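You operate a simulated robot arm through the tools that you are given. There is no shell and no other tool.

You run a simulated robot arm. Do the job below in one go: nothing can be reset, and whatever is moved stays where it is left.

JOB
Try the plug gauge in both nozzles and sort them into PASS and REWORK.
Fine: a nozzle that takes the gauge passes; put the gauge back. Set down upright: green plug gauge, steel nozzle.

It is judged by the outcome, as a careful person would: the job done as asked, and still so three seconds after it is handed in. It fails if anything else is knocked over, pushed out of place, dropped, spilled or broken.

ROBOT AND FRAMES
A 6-joint arm with a two-finger gripper, fixed in place. Base frame: the origin is at the foot of the arm, x ahead of it, y to its left, z up. Lengths are in mm, angles in rad, forces in N, time in s.
It reaches about 1298 mm from its shoulder. Its first joint turns from -2.601 to 2.601 rad. Payload 1.57 kg.
The TCP is the grasp point between the finger pads, 21 mm short of the fingertips. In the tool frame z runs along the fingers and y along their closing line. The gripper opens to 70 mm. The gripper's body begins 50 mm behind the TCP.
Orientation is that of the tool frame in the base frame, as a unit quaternion [x, y, z, w]. With the fingers straight down and closing along the base's y, the tool's x points along the base's -x, its y along +y and its z along -z.

CONTROLS
- The arm moves only by the tool nudge_tool. Its argument "targets" is a list of rows, each an object (a shift or turn left out is 0, a gripper value left out holds the last) with "fingers": the closure, from 0 (fully open) to 1 (shut); "slide": the shift along the tool's x, y, z in mm, a list of three; "delta_rot": the turn, a rotation vector about the tool's x, y, z in rad, a list of three. In form: [{"fingers": fingers, "slide": [x, y, z], "delta_rot": [rx, ry, rz]}, ...]. A call has 1 to 20 rows; each row is the pose to reach, as a shift and turn from the pose commanded when the call began, along the tool's axes at that moment. A row lasts 0.2 s, in which the tool goes at most 50 mm and 0.15 rad; a call with a longer step from one row to the next is refused whole, and so is a gripper value outside its range. Where a pose cannot be reached the arm comes as near as it can. A force on the tool above 40 N (or 10 N above the force at the start of the call, whichever is more), or a blocked arm, ends the call early, and 0.2 s more pass. Each finger halts on what it meets, pressing with about 30 N; the grip force reading is that of the motor and also rises with nothing between the fingers. The clock runs only during rows and for 0.2 s after the last one: add rows that repeat a pose to give the fingers time. The reply holds the time, the measured pose of the TCP, the force on the tool along the base axes, the opening and the grip force, in the units named above and with some noise, with the torque about the TCP (base axes, N m) and any sound that the robot's microphone picked up.
- Cameras (640 x 400 px; columns grow to the right, rows downward): "scene" is fixed at [405.8, 502.2, 1465.6]; the picture's right is [0.59, 0.81, 0.00], its down [0.54, -0.39, -0.74] and it looks along [-0.60, 0.43, -0.67] (base axes); focal length 214 px, centre (320, 200). "wrist" rides on the gripper at [79, 4, -81] in the tool frame; the picture's right is [-0.05, 1.00, 0.00], its down [-0.67, -0.04, -0.74] and it looks along [-0.74, -0.04, 0.67] (tool axes); focal length 256 px, centre (320, 200). There is no depth. A picture from a camera that has moved, and an enlarged one, comes with that camera's place and axes in the base frame and with its lens. The place of the scene camera against the robot may be out by one fixed shift of up to 12 mm in any direction.
- grab_frame(camera): a new picture of that camera. The clock stands still meanwhile.
- raise_lower(by): slides the trunk up (or, below 0, down) by that many mm; the arm rides with it, the base frame stays. It gives what a move gives, with no picture.
- zoom(camera, box): a new picture of the part [left, top, right, bottom] of that camera's present view, enlarged. The clock stands still meanwhile.
- close_job(): hands the job in; it is judged then, once.

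Nothing tells you positions but the pictures and the camera data. Unless the task says otherwise, let go and move clear before handing in.

The tools are called after "Request:" by a JSON object that holds its "name" and its "arguments". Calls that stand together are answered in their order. nudge_tool: Moves the arm, as the interface text tells. Its arguments: {"type":"object","properties":{"targets":{"type":"array","items":{"type":"object","properties":{"fingers":{"type":"number"},"slide":{"type":"array","items":{"type":"number"}},"delta_rot":{"type":"array","items":{"type":"number"}}}}}},"required":["targets"]} The other tools are called the same way: raise_lower (by) slides the trunk up or down; grab_frame (camera) takes a picture; zoom (camera, box) takes an enlarged picture of a part of a camera's view; close_job () hands the job in.

At the start:

```text
time: 0.0
ee_pos: [102.7, 665.7, 1260.0]
orientation: [0.0, 1.0, 0.0, -0.001]
contact_force: [0.7, 0.2, 0.2]
torque: [-0.03, -0.03, 0.0]
finger_gap: 69.9
gripper_force: 0.0
trunk travel left (down, up): [-941.0, 29.0]
```

scene: 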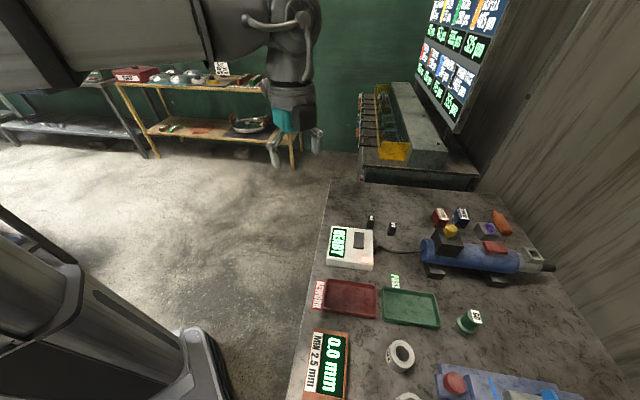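
wrist: 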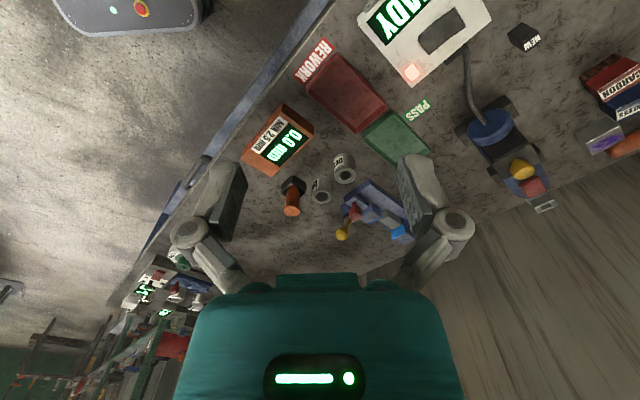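

I see a workbench with a red REWORK tray, a green PASS tray, two ring-like nozzles, a green item (likely the plug gauge), and a press/fixture. I'll zoom in to look before moving.

Request:
{"name": "zoom", "arguments": {"camera": "scene", "box": [280, 200, 600, 400]}}

Request:
{"name": "zoom", "arguments": {"camera": "wrist", "box": [220, 30, 480, 260]}}

Request:
{"name": "zoom", "arguments": {"camera": "scene", "box": [380, 280, 600, 400]}}

```text
2.00 times, centred on (440, 300) of scene
camera zoom: at [405.8, 502.2, 1465.6], right [0.59, 0.81, 0.0], down [0.54, -0.39, -0.74], along [-0.6, 0.43, -0.67], focal length 429 px, centre (80, 0)
```

zoom: 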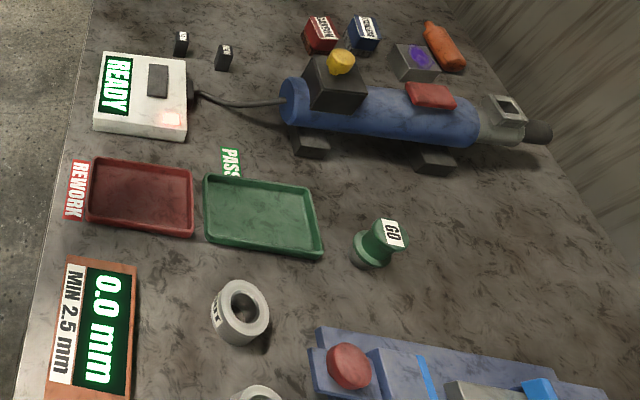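

```text
1.74 times, centred on (350, 145) of wrist
camera zoom: at [22.0, 669.7, 1340.5], right [0.05, 1.0, 0.0], down [0.67, -0.04, 0.74], along [0.74, -0.04, -0.67], focal length 445 px, centre (268, 296)
```

zoom: 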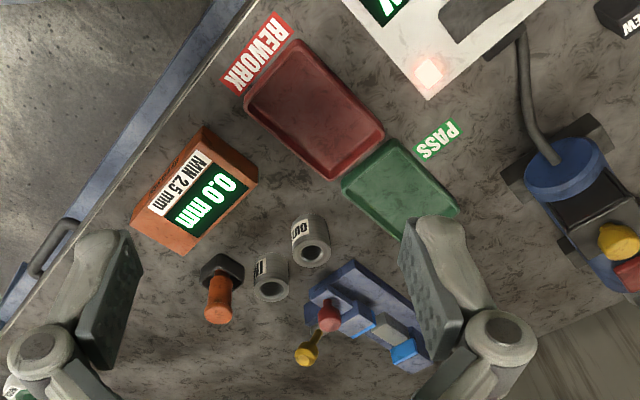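

```text
2.91 times, centred on (490, 340) of scene
camera zoom: at [405.8, 502.2, 1465.6], right [0.59, 0.81, 0.0], down [0.54, -0.39, -0.74], along [-0.6, 0.43, -0.67], focal length 624 px, centre (-174, -207)
```

zoom: 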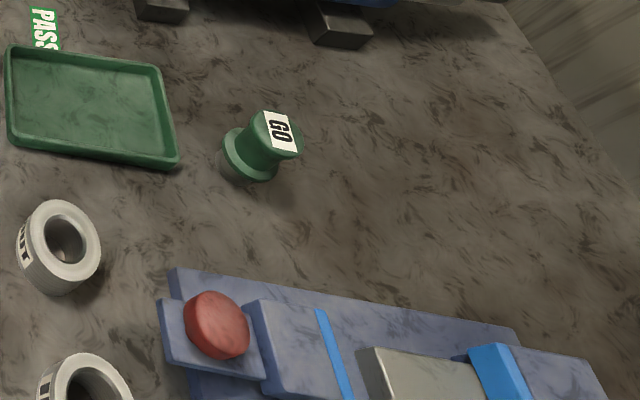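

The bench top looks to be around z≈880–900, with the nozzles near (410, 704) and the green GO gauge near (460, 880). I'll move the gripper toward the bench, staying high, to get a better wrist view.

Request:
{"name": "nudge_tool", "arguments": {"targets": [{"fingers": 0, "slide": [-33, 19, 18]}, {"slide": [-66, 38, 36]}, {"slide": [-99, 57, 54]}, {"slide": [-132, 76, 72]}, {"slide": [-165, 95, 90]}, {"slide": [-197, 114, 110]}, {"slide": [-197, 114, 110]}]}}

Request:
{"name": "grab_frame", "arguments": {"camera": "wrist"}}

Request:
{"name": "grab_frame", "arguments": {"camera": "scene"}}

```text
time: 1.6
ee_pos: [291.0, 779.6, 1258.8]
orientation: [0.001, 1.0, 0.0, 0.0]
contact_force: [-0.2, -1.0, 0.4]
torque: [0.0, 0.02, -0.02]
finger_gap: 69.8
gripper_force: 0.1
out of reach, approached as far as the arm can: row 1, 2, 3, 4, 5, 6, 7
trunk travel left (down, up): [-941.0, 29.0]
```

```text
taken
camera wrist: at [211.9, 783.4, 1340.6], right [0.05, 1.0, 0.0], down [0.67, -0.04, 0.74], along [0.74, -0.04, -0.67], focal length 256 px, centre (320, 200)
```

wrist: 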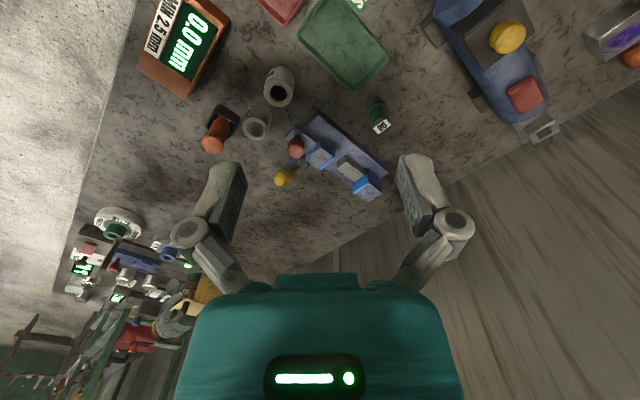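

```text
taken
```

scene: 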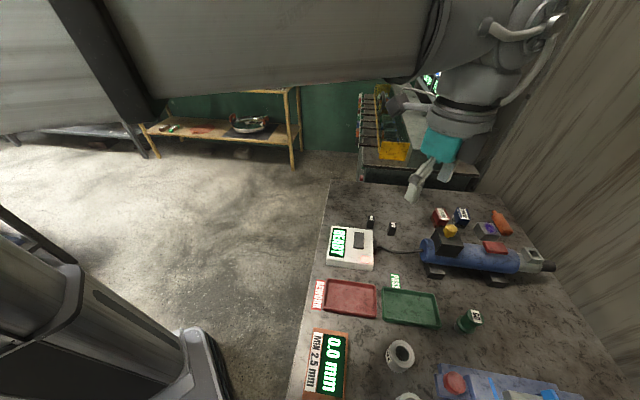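

The arm couldn't go lower itself at this spot (out of reach), so I'll lower the trunk to bring the tool down, still well above the bench.

Request:
{"name": "raise_lower", "arguments": {"by": -120}}

Request:
{"name": "grab_frame", "arguments": {"camera": "wrist"}}

Request:
{"name": "grab_frame", "arguments": {"camera": "scene"}}

```text
time: 3.1
ee_pos: [290.7, 779.5, 1139.3]
orientation: [0.0, 1.0, 0.0, 0.0]
contact_force: [0.1, -0.6, -0.7]
torque: [0.04, -0.02, 0.01]
finger_gap: 70.0
gripper_force: 0.2
trunk travel left (down, up): [-821.0, 149.0]
```

```text
taken
camera wrist: at [211.8, 783.4, 1220.6], right [0.05, 1.0, 0.0], down [0.67, -0.04, 0.74], along [0.74, -0.04, -0.67], focal length 256 px, centre (320, 200)
```

wrist: 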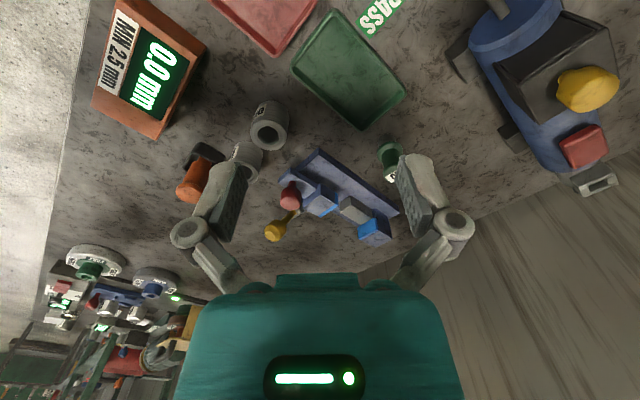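

```text
taken
```

scene: 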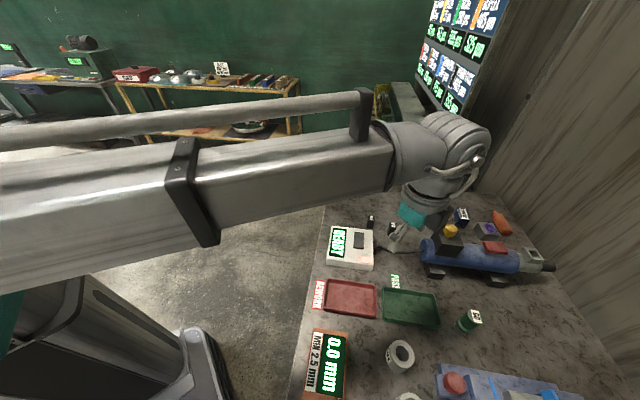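

The view is good now: both nozzles, the trays and the green gauge are seen from above. I'll zoom for measurement.

Request:
{"name": "zoom", "arguments": {"camera": "wrist", "box": [160, 0, 480, 200]}}

Request:
{"name": "zoom", "arguments": {"camera": "scene", "box": [290, 260, 514, 400]}}

```text
2.00 times, centred on (320, 100) of wrist
camera zoom: at [211.8, 783.4, 1220.6], right [0.05, 1.0, 0.0], down [0.67, -0.04, 0.74], along [0.74, -0.04, -0.67], focal length 512 px, centre (320, 400)
```

zoom: 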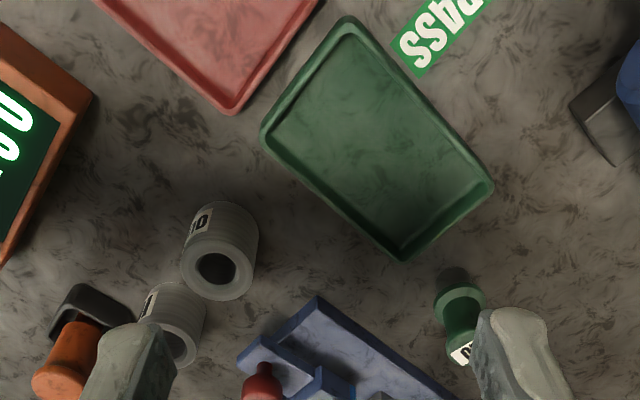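

```text
2.86 times, centred on (402, 330) of scene
camera zoom: at [405.8, 502.2, 1465.6], right [0.59, 0.81, 0.0], down [0.54, -0.39, -0.74], along [-0.6, 0.43, -0.67], focal length 613 px, centre (86, -171)
```

zoom: 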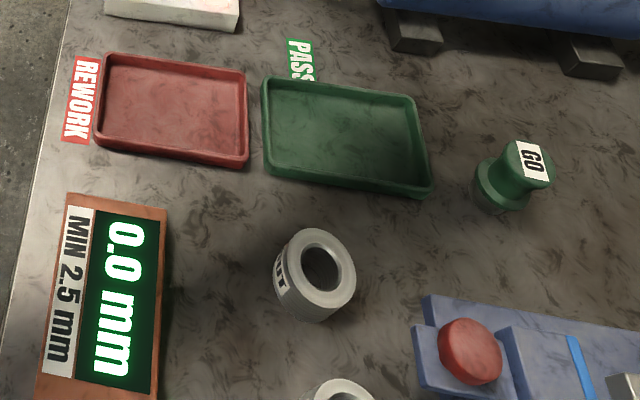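

The green gauge stands near (457, 877) and nozzle rims are around z≈930. I'll shift toward the gauge and raise the arm a bit so I get working travel in z, then drop the trunk.

Request:
{"name": "nudge_tool", "arguments": {"targets": [{"fingers": 0, "slide": [-10, 22, -25]}, {"slide": [-20, 44, -50]}, {"slide": [-30, 66, -75]}, {"slide": [-40, 90, -100]}, {"slide": [-40, 90, -100]}]}}

Request:
{"name": "raise_lower", "arguments": {"by": -120}}

Request:
{"name": "grab_frame", "arguments": {"camera": "wrist"}}

Request:
{"name": "grab_frame", "arguments": {"camera": "scene"}}

```text
time: 4.3
ee_pos: [333.8, 872.5, 1140.3]
orientation: [0.0, 1.0, 0.0, -0.001]
contact_force: [-0.1, 0.0, 0.4]
torque: [0.02, 0.02, 0.0]
finger_gap: 69.9
gripper_force: 0.1
out of reach, approached as far as the arm can: row 1, 2, 3, 4, 5
trunk travel left (down, up): [-821.0, 149.0]
```

```text
time: 5.8
ee_pos: [333.7, 872.6, 1019.3]
orientation: [0.0, 1.0, 0.0, 0.001]
contact_force: [-0.1, 0.1, -0.2]
torque: [-0.01, 0.05, 0.01]
finger_gap: 69.9
gripper_force: 0.0
trunk travel left (down, up): [-701.0, 269.0]
```

```text
taken
camera wrist: at [253.8, 876.7, 1100.6], right [0.05, 1.0, 0.0], down [0.67, -0.04, 0.74], along [0.74, -0.04, -0.67], focal length 256 px, centre (320, 200)
```

wrist: 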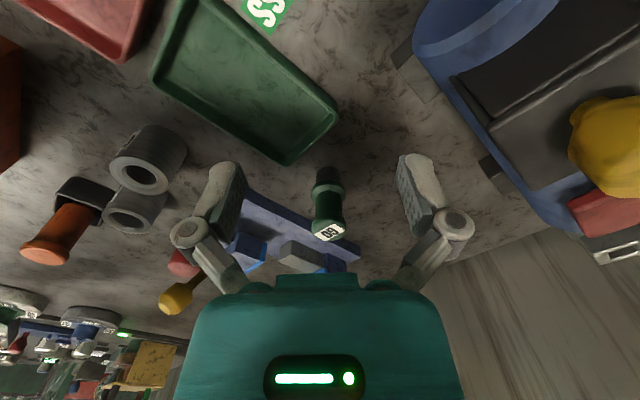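

```text
taken
```

scene: 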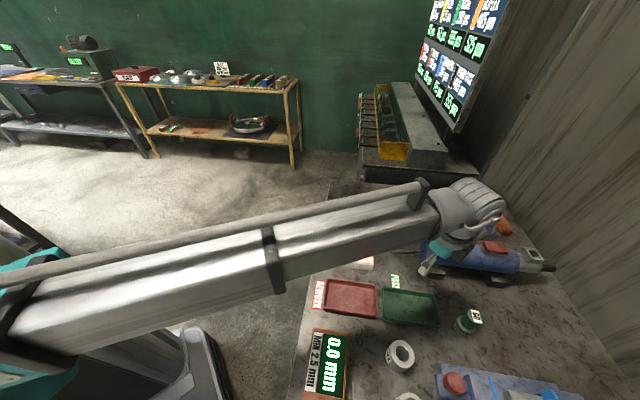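

The tool's height follows the trunk only; the arm itself seems to move horizontally. I'll use the trunk for z. Zooming on the gauge now.

Request:
{"name": "zoom", "arguments": {"camera": "wrist", "box": [260, 130, 420, 270]}}

Request:
{"name": "zoom", "arguments": {"camera": "wrist", "box": [0, 90, 240, 280]}}

Request:
{"name": "zoom", "arguments": {"camera": "scene", "box": [440, 295, 510, 345]}}

```text
2.86 times, centred on (340, 200) of wrist
camera zoom: at [253.8, 876.7, 1100.6], right [0.05, 1.0, 0.0], down [0.67, -0.04, 0.74], along [0.74, -0.04, -0.67], focal length 731 px, centre (263, 200)
```

zoom: 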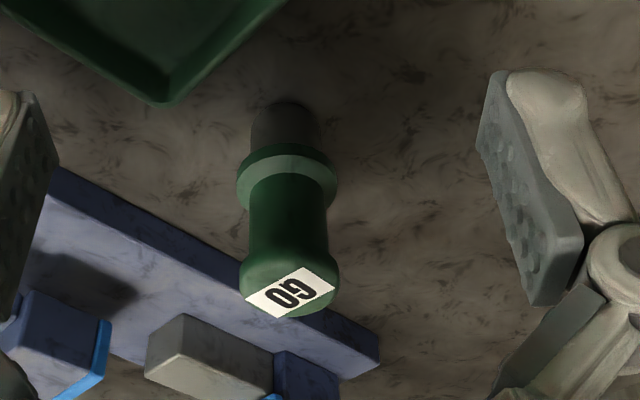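

```text
2.11 times, centred on (120, 185) of wrist
camera zoom: at [253.8, 876.7, 1100.6], right [0.05, 1.0, 0.0], down [0.67, -0.04, 0.74], along [0.74, -0.04, -0.67], focal length 539 px, centre (741, 232)
```

zoom: 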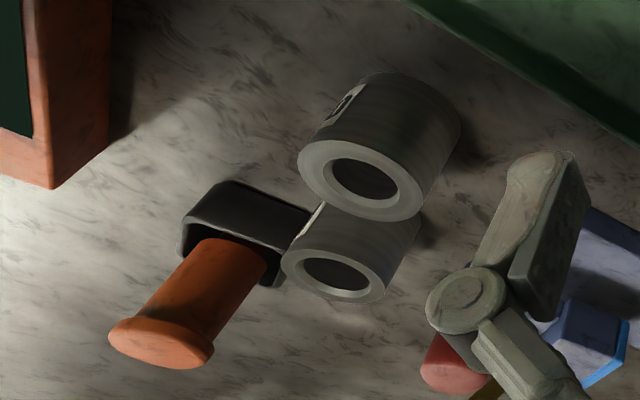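

```text
8.00 times, centred on (475, 320) of scene
camera zoom: at [405.8, 502.2, 1465.6], right [0.59, 0.81, 0.0], down [0.54, -0.39, -0.74], along [-0.6, 0.43, -0.67], focal length 1716 px, centre (-920, -760)
```

zoom: 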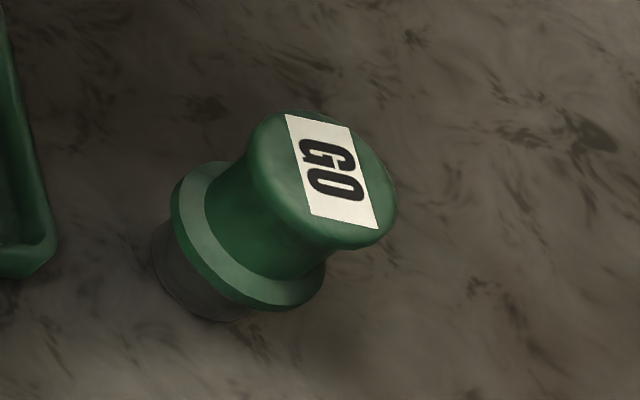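

The gauge stands at about (459, 875): its steel pin is on the bench at z≈875 and its top is at z≈957. Nozzle A is near (404, 703) and nozzle B near (469, 651). Next I'll move over the gauge at a safe height.

Request:
{"name": "nudge_tool", "arguments": {"targets": [{"fingers": 0, "slide": [-40, 1, 0]}, {"slide": [-80, 2, 0]}, {"slide": [-125, 2.5, 0]}, {"slide": [-125, 2.5, 0]}]}}

Request:
{"name": "grab_frame", "arguments": {"camera": "wrist"}}

Request:
{"name": "grab_frame", "arguments": {"camera": "scene"}}

```text
time: 6.8
ee_pos: [457.8, 876.6, 1019.2]
orientation: [0.0, 1.0, 0.0, 0.0]
contact_force: [0.9, -0.4, -0.1]
torque: [0.02, 0.02, 0.02]
finger_gap: 70.2
gripper_force: 0.0
trunk travel left (down, up): [-701.0, 269.0]
```

```text
taken
camera wrist: at [377.4, 880.9, 1100.5], right [0.05, 1.0, 0.0], down [0.67, -0.04, 0.74], along [0.74, -0.04, -0.67], focal length 256 px, centre (320, 200)
```

wrist: 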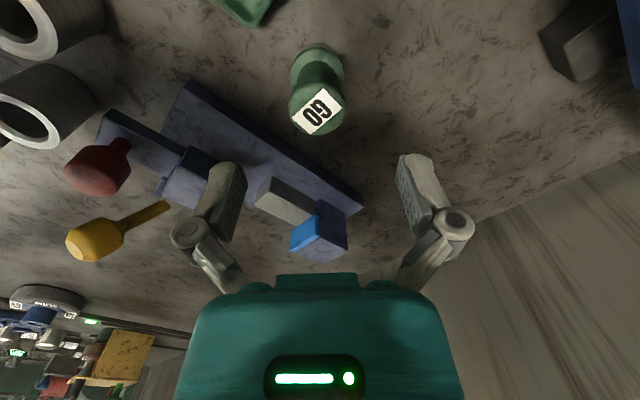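

```text
taken
```

scene: 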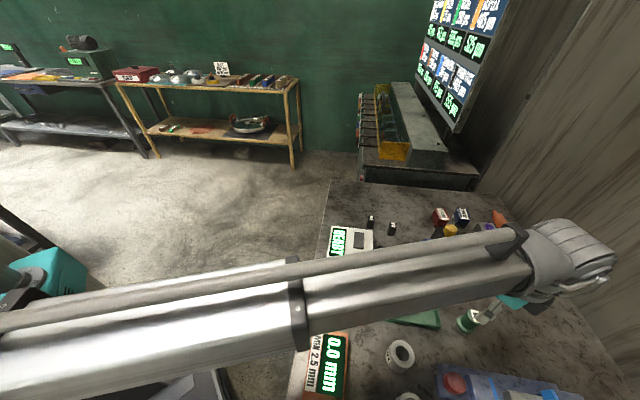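

I'm over the gauge. I'll zoom in to refine its centre before descending.

Request:
{"name": "zoom", "arguments": {"camera": "wrist", "box": [270, 30, 370, 150]}}

Request:
{"name": "zoom", "arguments": {"camera": "scene", "box": [440, 280, 540, 345]}}

```text
3.33 times, centred on (320, 90) of wrist
camera zoom: at [377.4, 880.9, 1100.5], right [0.05, 1.0, 0.0], down [0.67, -0.04, 0.74], along [0.74, -0.04, -0.67], focal length 853 px, centre (320, 567)
```

zoom: 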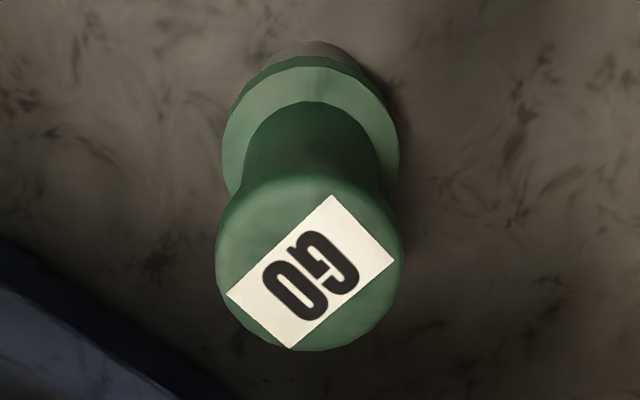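

```text
6.15 times, centred on (490, 312) of scene
camera zoom: at [405.8, 502.2, 1465.6], right [0.59, 0.81, 0.0], down [0.54, -0.39, -0.74], along [-0.6, 0.43, -0.67], focal length 1320 px, centre (-726, -492)
```

zoom: 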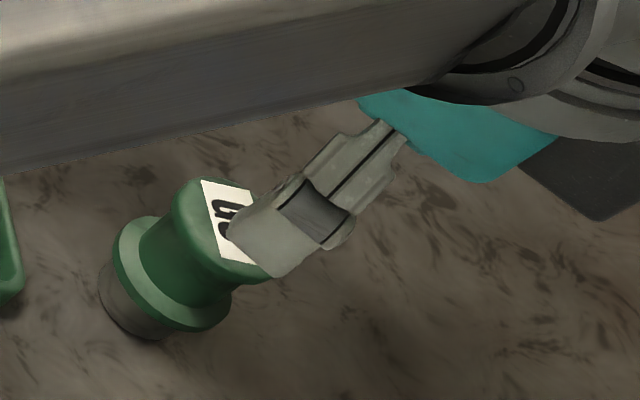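

The gauge axis is at about (456, 875), cap top at z≈958. I'll trim the centring and descend to surround the handle, stopping once partway to check.

Request:
{"name": "nudge_tool", "arguments": {"targets": [{"fingers": 0, "slide": [1.5, -1.5, 0]}, {"slide": [1.5, -1.5, 0]}]}}

Request:
{"name": "raise_lower", "arguments": {"by": -50}}

Request:
{"name": "grab_frame", "arguments": {"camera": "wrist"}}

```text
time: 7.4
ee_pos: [455.5, 875.0, 1019.2]
orientation: [0.0, 1.0, 0.0, 0.0]
contact_force: [-0.3, -0.6, 0.0]
torque: [-0.04, 0.01, -0.02]
finger_gap: 70.1
gripper_force: 0.1
trunk travel left (down, up): [-701.0, 269.0]
```

```text
time: 8.3
ee_pos: [457.6, 874.0, 969.7]
orientation: [0.0, 1.0, 0.001, -0.001]
contact_force: [0.4, -0.3, -0.4]
torque: [0.02, 0.01, -0.03]
finger_gap: 70.0
gripper_force: 0.0
trunk travel left (down, up): [-651.0, 319.0]
```

```text
taken
camera wrist: at [375.9, 878.9, 1050.6], right [0.05, 1.0, 0.0], down [0.67, -0.04, 0.74], along [0.74, -0.04, -0.67], focal length 256 px, centre (320, 200)
```

wrist: 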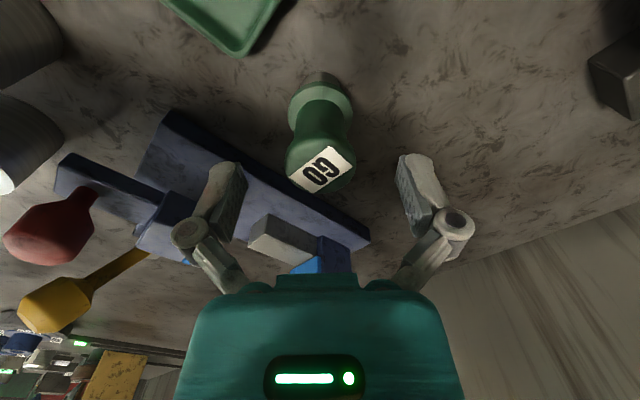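

The gauge sits centred between the fingers. I'll descend the last 33 mm, then close.

Request:
{"name": "raise_lower", "arguments": {"by": -33}}

Request:
{"name": "zoom", "arguments": {"camera": "wrist", "box": [200, 100, 440, 280]}}

```text
time: 9.1
ee_pos: [456.0, 873.9, 936.2]
orientation: [0.0, 1.0, 0.001, 0.0]
contact_force: [1.0, 0.0, 0.5]
torque: [0.02, -0.03, -0.01]
finger_gap: 69.9
gripper_force: 0.0
trunk travel left (down, up): [-618.0, 352.0]
```

```text
2.22 times, centred on (320, 190) of wrist
camera zoom: at [375.9, 878.9, 1017.6], right [0.05, 1.0, 0.0], down [0.67, -0.04, 0.74], along [0.74, -0.04, -0.67], focal length 569 px, centre (320, 222)
```

zoom: 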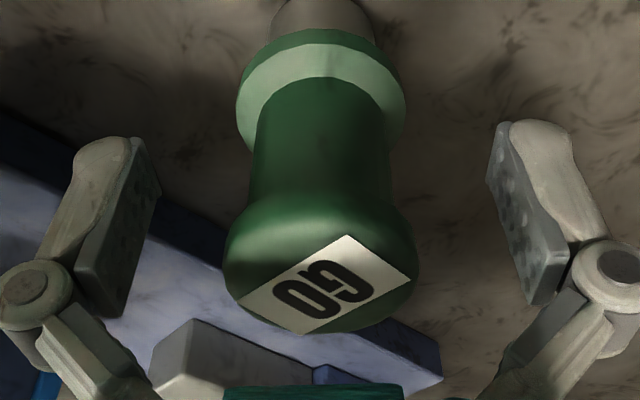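

Fingers straddle the handle between cap and flange. Closing the grip now.

Request:
{"name": "nudge_tool", "arguments": {"targets": [{"fingers": 1}, {"fingers": 1}, {"fingers": 1}, {"fingers": 1}, {"fingers": 1}]}}

Request:
{"name": "zoom", "arguments": {"camera": "wrist", "box": [200, 100, 440, 280]}}

```text
time: 10.3
ee_pos: [455.7, 873.4, 938.7]
orientation: [0.0, 1.0, 0.001, 0.0]
contact_force: [2.8, 6.5, 26.3]
torque: [0.29, -0.16, 0.01]
finger_gap: 27.6
gripper_force: 29.8
trunk travel left (down, up): [-618.0, 352.0]
```

```text
2.22 times, centred on (320, 190) of wrist
camera zoom: at [375.3, 877.9, 1019.4], right [0.05, 1.0, 0.0], down [0.67, -0.04, 0.75], along [0.74, -0.04, -0.67], focal length 569 px, centre (320, 222)
```

zoom: 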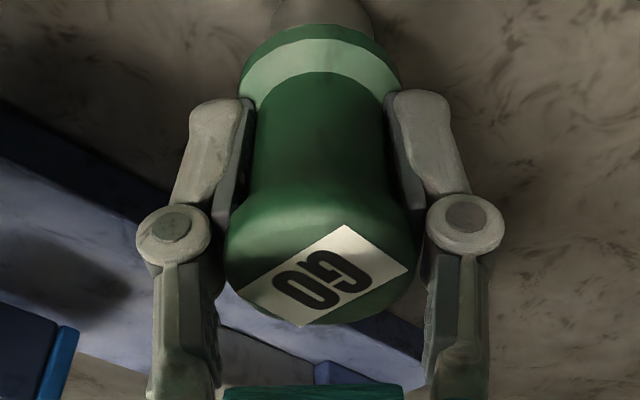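

The grip closed on the neck (27.6 mm), but the fingertips are wedged on the lower flange (26 N upward). I'll ease up 3 mm to relieve that.

Request:
{"name": "raise_lower", "arguments": {"by": 3}}

Request:
{"name": "zoom", "arguments": {"camera": "wrist", "box": [200, 60, 440, 280]}}

```text
time: 10.8
ee_pos: [457.3, 873.7, 938.7]
orientation: [0.0, 1.0, -0.001, 0.0]
contact_force: [0.5, 0.5, -0.3]
torque: [0.0, 0.03, -0.02]
finger_gap: 27.5
gripper_force: 29.4
trunk travel left (down, up): [-621.0, 349.0]
```

```text
1.82 times, centred on (320, 170) of wrist
camera zoom: at [375.8, 878.7, 1020.1], right [0.05, 1.0, 0.0], down [0.67, -0.03, 0.74], along [0.74, -0.04, -0.67], focal length 465 px, centre (320, 254)
```

zoom: 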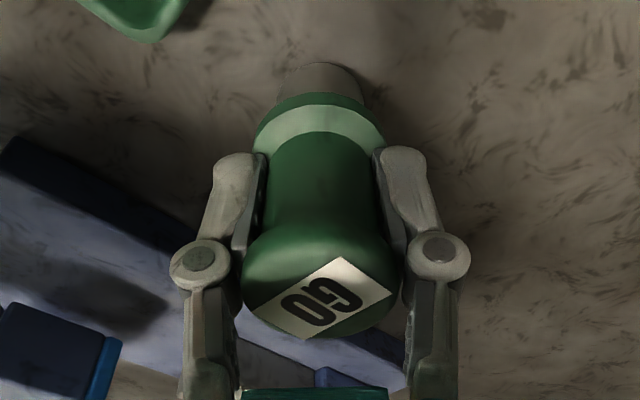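

The force is relieved and the gauge is held upright. I'll lift it 90 mm and look, before travelling to nozzle A.

Request:
{"name": "raise_lower", "arguments": {"by": 90}}

Request:
{"name": "grab_frame", "arguments": {"camera": "wrist"}}

```text
time: 12.1
ee_pos: [457.0, 872.9, 1029.4]
orientation: [0.0, 1.0, 0.0, 0.0]
contact_force: [0.6, 0.0, -1.6]
torque: [-0.02, 0.03, -0.01]
finger_gap: 27.7
gripper_force: 30.0
trunk travel left (down, up): [-711.0, 259.0]
```

```text
taken
camera wrist: at [376.1, 879.3, 1110.2], right [0.05, 1.0, 0.0], down [0.67, -0.04, 0.74], along [0.74, -0.04, -0.67], focal length 256 px, centre (320, 200)
```

wrist: 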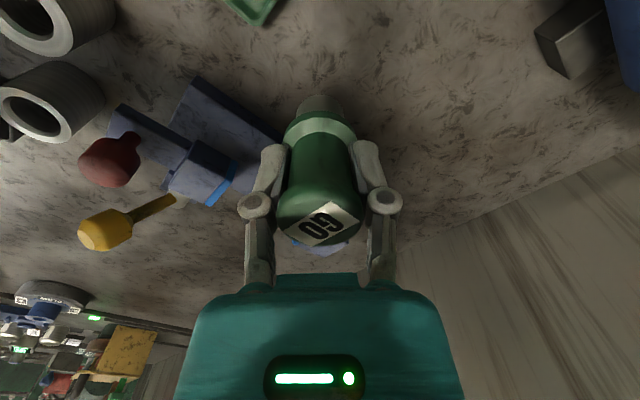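

The gauge is held firmly and vertical. I'll go to an intermediate point near (380, 763) to view both nozzles unobstructed and measure them.

Request:
{"name": "nudge_tool", "arguments": {"targets": [{"fingers": 1, "slide": [19, -27, 0]}, {"slide": [38, -55, 0]}, {"slide": [58, -82, 0]}, {"slide": [77, -110, 0]}, {"slide": [77, -110, 0]}, {"slide": [77, -110, 0]}]}}

Request:
{"name": "grab_frame", "arguments": {"camera": "wrist"}}

Request:
{"name": "zoom", "arguments": {"camera": "wrist", "box": [140, 40, 300, 240]}}

Request:
{"name": "grab_frame", "arguments": {"camera": "scene"}}

```text
time: 13.5
ee_pos: [379.8, 763.8, 1028.0]
orientation: [0.0, 1.0, -0.001, 0.0]
contact_force: [0.1, 0.0, -1.1]
torque: [0.01, 0.0, 0.02]
finger_gap: 27.6
gripper_force: 29.7
trunk travel left (down, up): [-711.0, 259.0]
```

```text
taken
camera wrist: at [299.4, 769.5, 1110.3], right [0.05, 1.0, 0.0], down [0.67, -0.04, 0.74], along [0.74, -0.04, -0.67], focal length 256 px, centre (320, 200)
```

wrist: 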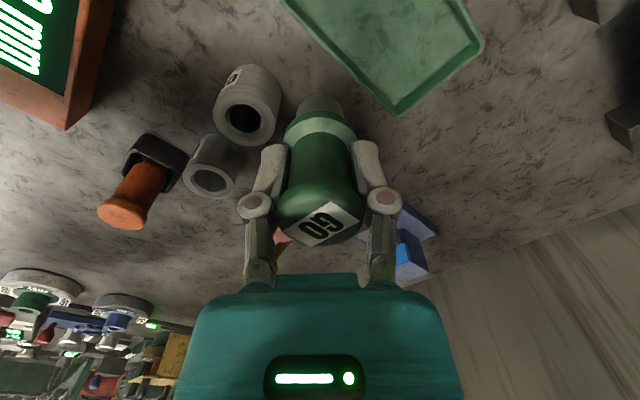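

```text
2.00 times, centred on (220, 140) of wrist
camera zoom: at [299.4, 769.5, 1110.3], right [0.05, 1.0, 0.0], down [0.67, -0.04, 0.74], along [0.74, -0.04, -0.67], focal length 512 px, centre (520, 320)
```

zoom: 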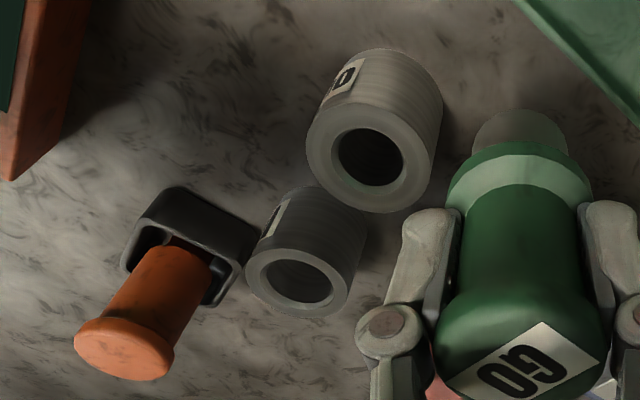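

```text
taken
```

scene: 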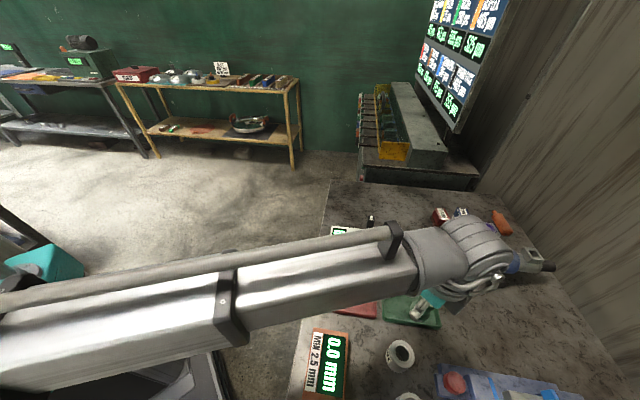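

Nozzle A's bore centre is about (403.5, 704.5), rim at z≈927; nozzle B is about (469, 650). I'll bring the gauge over nozzle A and then lower it to a small gap to align visually.

Request:
{"name": "nudge_tool", "arguments": {"targets": [{"fingers": 1, "slide": [-8, -20, 0]}, {"slide": [-16, -40, 0]}, {"slide": [-24.5, -60, 0]}, {"slide": [-24.5, -60, 0]}, {"slide": [-24.5, -60, 0]}]}}

Request:
{"name": "raise_lower", "arguments": {"by": -25}}

Request:
{"name": "grab_frame", "arguments": {"camera": "wrist"}}

Request:
{"name": "zoom", "arguments": {"camera": "wrist", "box": [260, 60, 380, 160]}}

Request:
{"name": "zoom", "arguments": {"camera": "scene", "box": [360, 310, 460, 375]}}

```text
time: 14.7
ee_pos: [402.7, 705.4, 1029.9]
orientation: [0.0, 1.0, 0.0, 0.0]
contact_force: [-0.2, -0.2, -1.5]
torque: [-0.02, 0.01, -0.01]
finger_gap: 27.5
gripper_force: 29.7
trunk travel left (down, up): [-711.0, 259.0]
```

```text
time: 15.4
ee_pos: [404.8, 705.4, 1004.0]
orientation: [0.0, 1.0, 0.001, 0.0]
contact_force: [-0.6, 0.5, -1.1]
torque: [-0.02, 0.03, 0.0]
finger_gap: 27.6
gripper_force: 29.9
trunk travel left (down, up): [-686.0, 284.0]
```

```text
taken
camera wrist: at [323.9, 709.8, 1085.5], right [0.05, 1.0, 0.0], down [0.67, -0.04, 0.74], along [0.74, -0.04, -0.67], focal length 256 px, centre (320, 200)
```

wrist: 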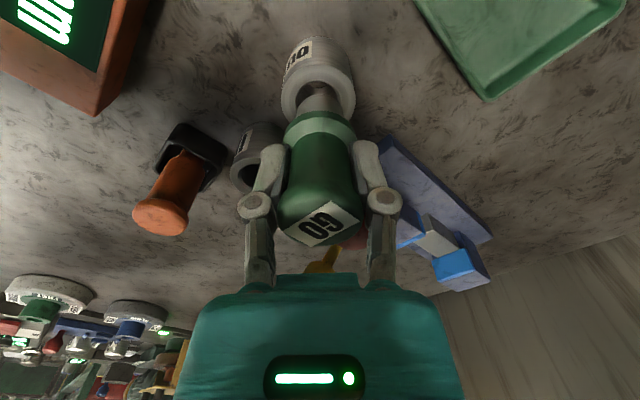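

```text
4.00 times, centred on (320, 110) of wrist
camera zoom: at [323.9, 709.8, 1085.5], right [0.05, 1.0, 0.0], down [0.67, -0.04, 0.74], along [0.74, -0.04, -0.67], focal length 1024 px, centre (320, 560)
```

zoom: 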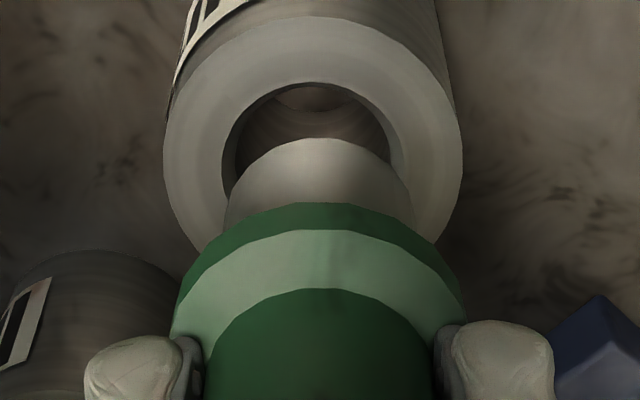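

```text
6.15 times, centred on (410, 342) of scene
camera zoom: at [405.8, 502.2, 1465.6], right [0.59, 0.81, 0.0], down [0.54, -0.39, -0.74], along [-0.6, 0.43, -0.67], focal length 1320 px, centre (-234, -677)
```

zoom: 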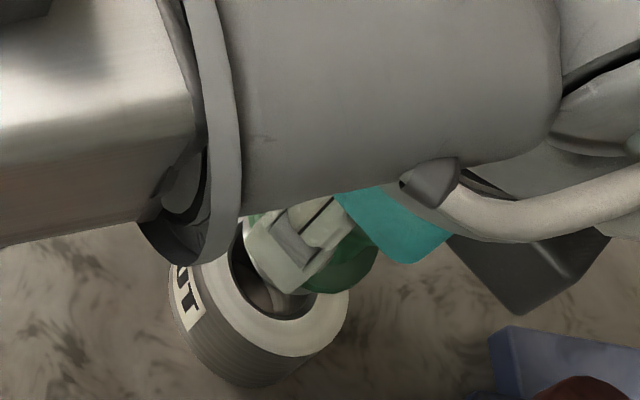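

The pin is about 1.5 mm too far in +y and maybe 1–2 mm too far in +x of nozzle A's bore. I'll correct, drop a bit closer and recheck.

Request:
{"name": "nudge_tool", "arguments": {"targets": [{"fingers": 1, "slide": [1.2, -1.5, 0]}, {"slide": [1.2, -1.5, 0]}]}}

Request:
{"name": "raise_lower", "arguments": {"by": -8}}

Request:
{"name": "zoom", "arguments": {"camera": "wrist", "box": [270, 60, 370, 150]}}

Request:
{"name": "zoom", "arguments": {"camera": "scene", "box": [380, 330, 430, 375]}}

```text
time: 16.0
ee_pos: [402.9, 702.8, 1005.2]
orientation: [0.0, 1.0, 0.0, 0.0]
contact_force: [0.1, -0.2, -1.5]
torque: [0.04, -0.02, 0.01]
finger_gap: 27.4
gripper_force: 30.1
trunk travel left (down, up): [-686.0, 284.0]
```

```text
time: 16.6
ee_pos: [402.5, 703.8, 996.7]
orientation: [0.0, 1.0, 0.0, 0.0]
contact_force: [-0.9, -0.9, -1.3]
torque: [0.01, -0.02, 0.03]
finger_gap: 27.7
gripper_force: 30.2
trunk travel left (down, up): [-678.0, 292.0]
```

```text
4.44 times, centred on (320, 105) of wrist
camera zoom: at [322.8, 708.0, 1077.5], right [0.05, 1.0, 0.0], down [0.67, -0.04, 0.74], along [0.74, -0.04, -0.67], focal length 1138 px, centre (320, 622)
```

zoom: 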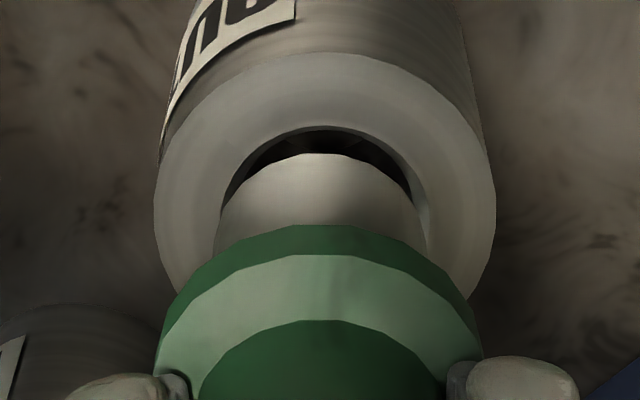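

```text
8.89 times, centred on (405, 352) of scene
camera zoom: at [405.8, 502.2, 1465.6], right [0.59, 0.81, 0.0], down [0.54, -0.39, -0.74], along [-0.6, 0.43, -0.67], focal length 1906 px, centre (-436, -1156)
```

zoom: 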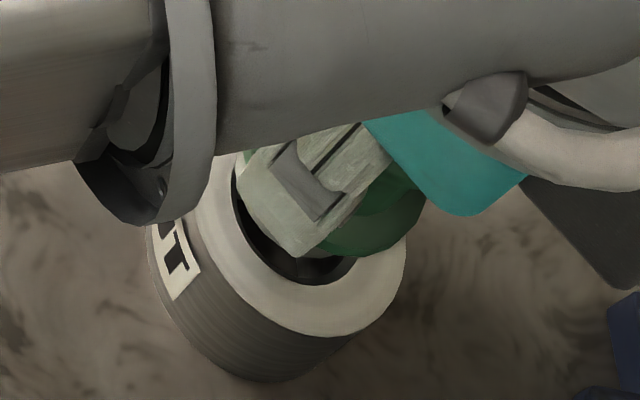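

Nearly aligned: pin about 0.5 mm low in y, x within tolerance. I'll trim and descend in small steps, watching the force.

Request:
{"name": "nudge_tool", "arguments": {"targets": [{"fingers": 1, "slide": [0.2, 0.5, 0]}, {"slide": [0.2, 0.5, 0]}]}}

Request:
{"name": "raise_lower", "arguments": {"by": -5}}

Request:
{"name": "zoom", "arguments": {"camera": "wrist", "box": [270, 60, 370, 150]}}

```text
time: 17.1
ee_pos: [403.5, 704.3, 997.3]
orientation: [0.0, 1.0, 0.0, 0.0]
contact_force: [0.5, 0.7, -2.0]
torque: [0.01, 0.02, -0.01]
finger_gap: 27.3
gripper_force: 29.9
trunk travel left (down, up): [-678.0, 292.0]
```

```text
time: 17.7
ee_pos: [403.4, 704.3, 990.5]
orientation: [0.0, 1.0, 0.0, 0.0]
contact_force: [0.4, -0.7, -1.4]
torque: [0.01, 0.02, -0.02]
finger_gap: 27.8
gripper_force: 30.5
trunk travel left (down, up): [-673.0, 297.0]
```

```text
4.44 times, centred on (320, 105) of wrist
camera zoom: at [323.0, 708.7, 1072.5], right [0.05, 1.0, 0.0], down [0.67, -0.04, 0.74], along [0.74, -0.04, -0.67], focal length 1138 px, centre (320, 622)
```

zoom: 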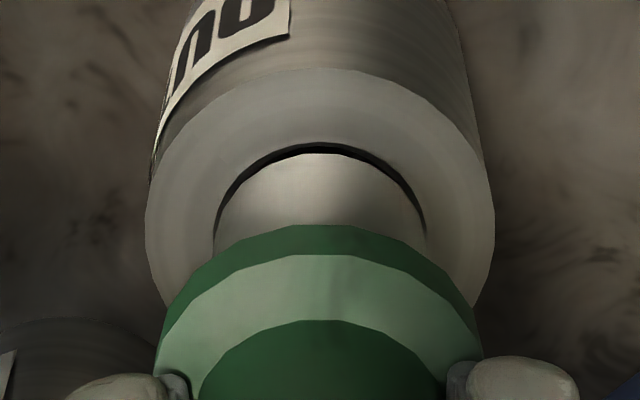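

Very close to centred; the gap at the near edge suggests moving ~0.4 mm toward −x. Then I'll press down gently in small steps.

Request:
{"name": "nudge_tool", "arguments": {"targets": [{"fingers": 1, "slide": [0.4, 0, 0]}, {"slide": [0.4, 0, 0]}]}}

Request:
{"name": "raise_lower", "arguments": {"by": -2}}

Request:
{"name": "raise_lower", "arguments": {"by": -2}}

Request:
{"name": "zoom", "arguments": {"camera": "wrist", "box": [270, 60, 370, 150]}}

```text
time: 18.3
ee_pos: [401.9, 704.9, 990.9]
orientation: [0.001, 1.0, 0.0, 0.0]
contact_force: [0.3, -0.5, -1.2]
torque: [-0.03, 0.0, 0.01]
finger_gap: 27.3
gripper_force: 30.2
trunk travel left (down, up): [-673.0, 297.0]
```

```text
time: 18.8
ee_pos: [403.6, 704.8, 989.3]
orientation: [0.0, 1.0, 0.0, 0.0]
contact_force: [0.2, -0.7, -1.9]
torque: [-0.01, 0.01, -0.01]
finger_gap: 27.3
gripper_force: 30.6
trunk travel left (down, up): [-671.0, 299.0]
```

```text
time: 19.3
ee_pos: [402.5, 703.8, 989.2]
orientation: [-0.001, 1.0, 0.001, 0.001]
contact_force: [2.4, 5.3, 19.6]
torque: [0.33, 0.08, -0.07]
finger_gap: 27.5
gripper_force: 30.6
trunk travel left (down, up): [-669.0, 301.0]
```

```text
4.44 times, centred on (320, 105) of wrist
camera zoom: at [322.3, 708.4, 1069.6], right [0.05, 1.0, 0.0], down [0.67, -0.04, 0.75], along [0.74, -0.04, -0.67], focal length 1138 px, centre (320, 622)
```

zoom: 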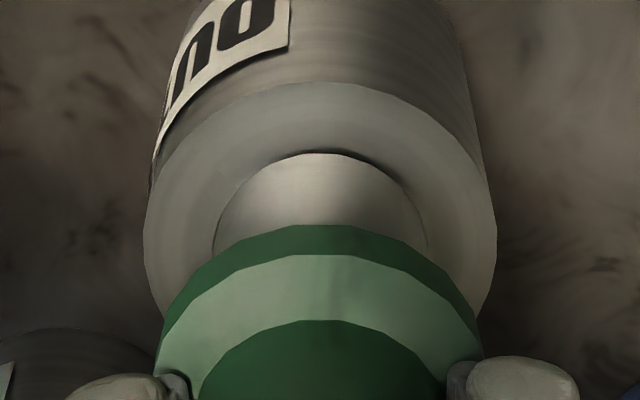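

The pin touches the rim (≈20 N), contact on the near side and a slight visible gap on the right. I'll back up, shift about +0.4 mm in x and y, and try again.

Request:
{"name": "raise_lower", "arguments": {"by": 2}}

Request:
{"name": "nudge_tool", "arguments": {"targets": [{"fingers": 1, "slide": [-0.4, 0.4, 0]}, {"slide": [-0.4, 0.4, 0]}]}}

Request:
{"name": "raise_lower", "arguments": {"by": -2}}

Request:
{"name": "zoom", "arguments": {"camera": "wrist", "box": [270, 60, 370, 150]}}

```text
time: 19.9
ee_pos: [402.8, 704.3, 989.1]
orientation: [0.001, 1.0, 0.0, 0.0]
contact_force: [0.4, 1.2, -2.4]
torque: [-0.02, -0.02, 0.01]
finger_gap: 27.8
gripper_force: 30.0
trunk travel left (down, up): [-671.0, 299.0]
```

```text
time: 20.4
ee_pos: [403.7, 705.1, 989.9]
orientation: [0.0, 1.0, 0.0, 0.0]
contact_force: [-0.3, 0.0, -1.5]
torque: [0.01, -0.01, 0.0]
finger_gap: 27.7
gripper_force: 30.4
trunk travel left (down, up): [-671.0, 299.0]
```

```text
time: 21.0
ee_pos: [403.3, 704.8, 987.9]
orientation: [0.0, 1.0, -0.001, 0.001]
contact_force: [0.8, -0.7, -0.5]
torque: [-0.06, -0.1, 0.01]
finger_gap: 27.3
gripper_force: 30.3
trunk travel left (down, up): [-669.0, 301.0]
```

```text
4.44 times, centred on (320, 105) of wrist
camera zoom: at [323.5, 709.3, 1068.4], right [0.05, 1.0, 0.0], down [0.67, -0.04, 0.75], along [0.74, -0.04, -0.67], focal length 1138 px, centre (320, 622)
```

zoom: 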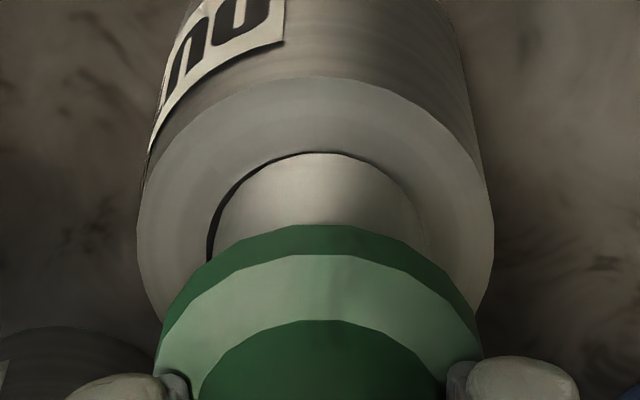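

Almost no contact force now; the visible gap is on the left, so the pin is ~0.3 mm too far right. Trim and continue down.

Request:
{"name": "nudge_tool", "arguments": {"targets": [{"fingers": 1, "slide": [0, -0.3, 0]}, {"slide": [0, -0.3, 0]}]}}

Request:
{"name": "raise_lower", "arguments": {"by": -2}}

Request:
{"name": "zoom", "arguments": {"camera": "wrist", "box": [270, 60, 370, 150]}}

```text
time: 21.6
ee_pos: [402.6, 704.5, 987.4]
orientation: [0.001, 1.0, 0.0, 0.0]
contact_force: [1.4, -2.2, -0.9]
torque: [-0.11, -0.11, 0.02]
finger_gap: 27.5
gripper_force: 29.7
trunk travel left (down, up): [-669.0, 301.0]
```

```text
time: 22.1
ee_pos: [403.3, 704.4, 985.1]
orientation: [0.0, 1.0, 0.0, 0.0]
contact_force: [2.4, -0.5, -1.8]
torque: [-0.02, -0.14, -0.03]
finger_gap: 27.5
gripper_force: 29.8
trunk travel left (down, up): [-667.0, 303.0]
```

```text
4.44 times, centred on (320, 105) of wrist
camera zoom: at [323.5, 709.6, 1066.4], right [0.05, 1.0, 0.0], down [0.67, -0.04, 0.74], along [0.74, -0.04, -0.67], focal length 1138 px, centre (320, 622)
```

zoom: 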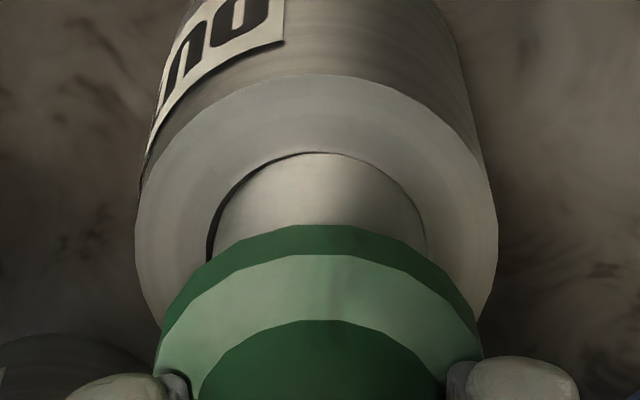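

No vertical resistance and only a light side force, so the pin seems to have entered nozzle A. Continue down carefully.

Request:
{"name": "raise_lower", "arguments": {"by": -4}}

Request:
{"name": "zoom", "arguments": {"camera": "wrist", "box": [270, 60, 370, 150]}}

```text
time: 22.6
ee_pos: [404.4, 703.3, 983.6]
orientation: [0.001, 1.0, 0.001, 0.002]
contact_force: [13.2, 1.6, 28.6]
torque: [0.19, -0.57, -0.07]
finger_gap: 27.6
gripper_force: 30.6
trunk travel left (down, up): [-663.0, 307.0]
```

```text
4.44 times, centred on (320, 105) of wrist
camera zoom: at [324.3, 708.2, 1064.1], right [0.05, 1.0, 0.0], down [0.66, -0.04, 0.75], along [0.75, -0.04, -0.67], focal length 1138 px, centre (320, 622)
```

zoom: 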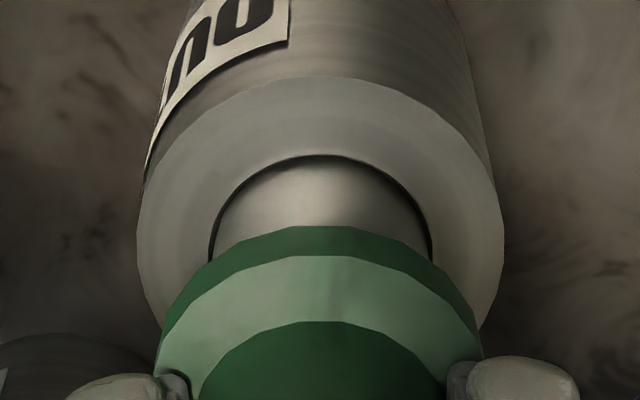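

Resistance rose to ~29 N with a +x side force of 13 N, so the pin is leaning on the near wall. I'll back off, shift +x by 0.6 mm and retry.

Request:
{"name": "raise_lower", "arguments": {"by": 4}}

Request:
{"name": "nudge_tool", "arguments": {"targets": [{"fingers": 1, "slide": [-0.5, 0, 0]}, {"slide": [-0.5, 0, 0]}]}}

Request:
{"name": "zoom", "arguments": {"camera": "wrist", "box": [270, 60, 370, 150]}}

Request:
{"name": "raise_lower", "arguments": {"by": -2}}

```text
time: 23.1
ee_pos: [403.1, 705.9, 985.5]
orientation: [-0.001, 1.0, 0.0, -0.002]
contact_force: [1.5, -1.2, -1.0]
torque: [-0.09, -0.08, 0.01]
finger_gap: 27.5
gripper_force: 30.0
trunk travel left (down, up): [-667.0, 303.0]
```

```text
time: 23.8
ee_pos: [403.6, 705.9, 985.7]
orientation: [0.0, 1.0, 0.0, 0.0]
contact_force: [0.4, 0.2, -1.4]
torque: [0.0, 0.0, 0.02]
finger_gap: 27.3
gripper_force: 29.7
trunk travel left (down, up): [-667.0, 303.0]
```

```text
4.44 times, centred on (320, 105) of wrist
camera zoom: at [324.2, 709.7, 1066.4], right [0.05, 1.0, 0.0], down [0.67, -0.04, 0.74], along [0.74, -0.04, -0.67], focal length 1138 px, centre (320, 622)
```

zoom: 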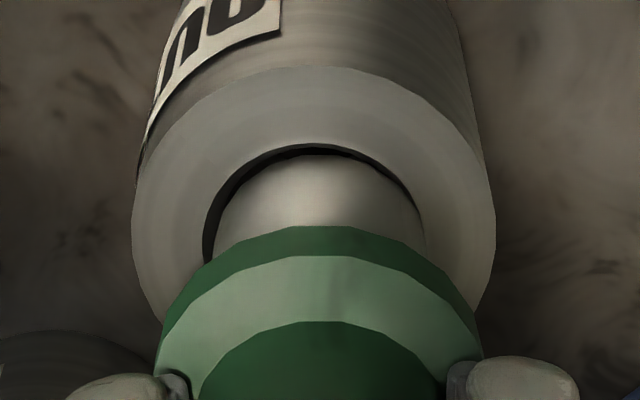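

```text
time: 24.3
ee_pos: [404.0, 705.0, 983.6]
orientation: [0.0, 1.0, 0.0, 0.0]
contact_force: [-2.0, -1.6, -1.1]
torque: [-0.13, 0.08, 0.02]
finger_gap: 27.5
gripper_force: 30.3
trunk travel left (down, up): [-665.0, 305.0]
```

Free again; the gap is at the near-left, so I'll trim −y 0.5 mm and −x 0.2 mm and continue.

Request:
{"name": "nudge_tool", "arguments": {"targets": [{"fingers": 1, "slide": [0.2, -0.5, 0]}, {"slide": [0.2, -0.5, 0]}]}}

Request:
{"name": "raise_lower", "arguments": {"by": -2}}

Request:
{"name": "zoom", "arguments": {"camera": "wrist", "box": [270, 60, 370, 150]}}

```text
time: 24.9
ee_pos: [403.6, 705.1, 984.2]
orientation: [0.0, 1.0, 0.0, 0.0]
contact_force: [-2.0, 0.3, -0.5]
torque: [-0.02, 0.08, -0.01]
finger_gap: 27.7
gripper_force: 30.2
trunk travel left (down, up): [-665.0, 305.0]
```

```text
time: 25.4
ee_pos: [404.3, 705.2, 982.4]
orientation: [0.0, 1.0, 0.0, 0.0]
contact_force: [0.9, 6.3, 23.6]
torque: [0.26, -0.02, -0.03]
finger_gap: 27.4
gripper_force: 30.0
trunk travel left (down, up): [-663.0, 307.0]
```

```text
4.44 times, centred on (320, 105) of wrist
camera zoom: at [323.6, 708.5, 1064.0], right [0.05, 1.0, 0.0], down [0.67, -0.04, 0.75], along [0.74, -0.04, -0.67], focal length 1138 px, centre (320, 622)
```

zoom: 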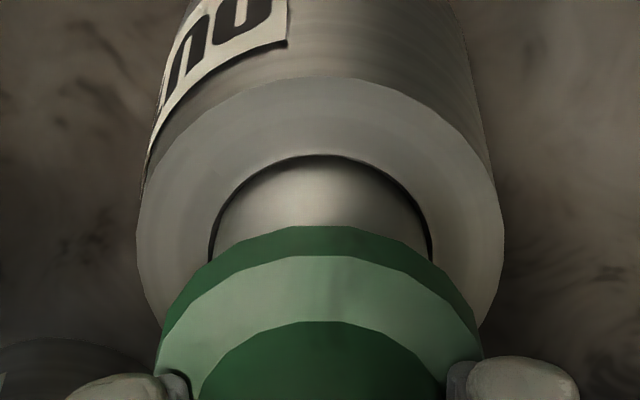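

Now evenly centred in the lead-in but stopped ~5 mm deep with a +y push (6 N). I'll back off 1 mm, shift +0.3 mm in y and try again to be sure it's the bore and not misalignment.

Request:
{"name": "raise_lower", "arguments": {"by": 1.5}}

Request:
{"name": "nudge_tool", "arguments": {"targets": [{"fingers": 1, "slide": [0, 0.3, 0]}, {"slide": [0, 0.3, 0]}]}}

Request:
{"name": "raise_lower", "arguments": {"by": -1.5}}

```text
time: 25.9
ee_pos: [405.2, 704.1, 983.5]
orientation: [-0.001, 1.0, 0.0, -0.001]
contact_force: [-0.4, 2.8, 7.4]
torque: [0.18, 0.02, 0.0]
finger_gap: 27.2
gripper_force: 30.0
trunk travel left (down, up): [-665.0, 305.0]
```

```text
time: 26.5
ee_pos: [404.7, 704.5, 982.3]
orientation: [0.001, 1.0, 0.0, 0.0]
contact_force: [-1.8, 1.5, 3.1]
torque: [0.1, 0.13, -0.03]
finger_gap: 27.5
gripper_force: 30.0
trunk travel left (down, up): [-665.0, 305.0]
```

```text
time: 27.0
ee_pos: [404.3, 704.6, 983.1]
orientation: [0.0, 1.0, 0.001, 0.001]
contact_force: [1.5, 6.6, 25.8]
torque: [0.29, -0.03, 0.01]
finger_gap: 27.4
gripper_force: 30.1
trunk travel left (down, up): [-663.0, 307.0]
```

The block persists with the contact load centred under the pin (no side offset), which suggests nozzle A's bore is really too small past its lead-in. I'll withdraw and test nozzle B for comparison.

Request:
{"name": "raise_lower", "arguments": {"by": 12}}

Request:
{"name": "raise_lower", "arguments": {"by": 36}}

Request:
{"name": "grab_frame", "arguments": {"camera": "wrist"}}

Request:
{"name": "zoom", "arguments": {"camera": "wrist", "box": [220, 40, 380, 260]}}

```text
time: 27.6
ee_pos: [405.5, 704.1, 993.4]
orientation: [0.0, 1.0, -0.001, 0.0]
contact_force: [0.1, 0.3, -1.5]
torque: [0.0, -0.02, 0.02]
finger_gap: 27.8
gripper_force: 29.8
trunk travel left (down, up): [-675.0, 295.0]
```

```text
time: 28.4
ee_pos: [404.1, 703.4, 1029.6]
orientation: [0.0, 1.0, 0.0, 0.0]
contact_force: [0.0, 0.0, -1.6]
torque: [0.04, -0.06, -0.01]
finger_gap: 27.6
gripper_force: 30.3
trunk travel left (down, up): [-711.0, 259.0]
```

```text
taken
camera wrist: at [324.5, 709.3, 1110.4], right [0.05, 1.0, 0.0], down [0.67, -0.04, 0.74], along [0.74, -0.04, -0.67], focal length 256 px, centre (320, 200)
```

wrist: 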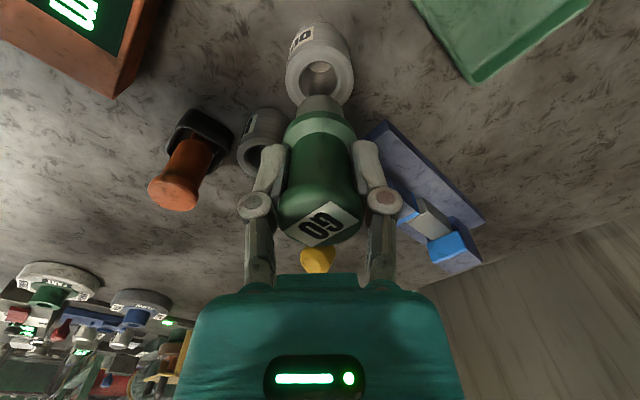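

```text
1.82 times, centred on (300, 150) of wrist
camera zoom: at [324.5, 709.3, 1110.4], right [0.05, 1.0, 0.0], down [0.67, -0.04, 0.74], along [0.74, -0.04, -0.67], focal length 465 px, centre (356, 291)
```

zoom: 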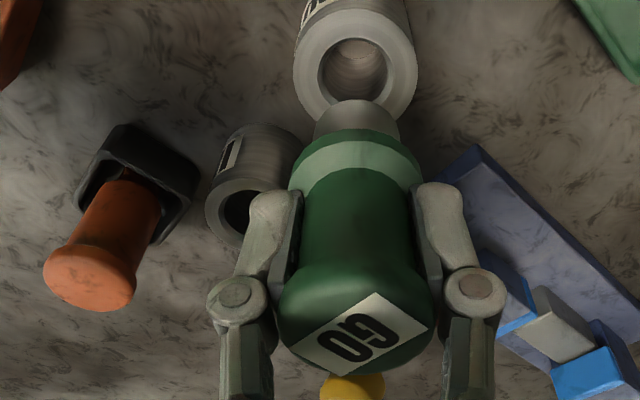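

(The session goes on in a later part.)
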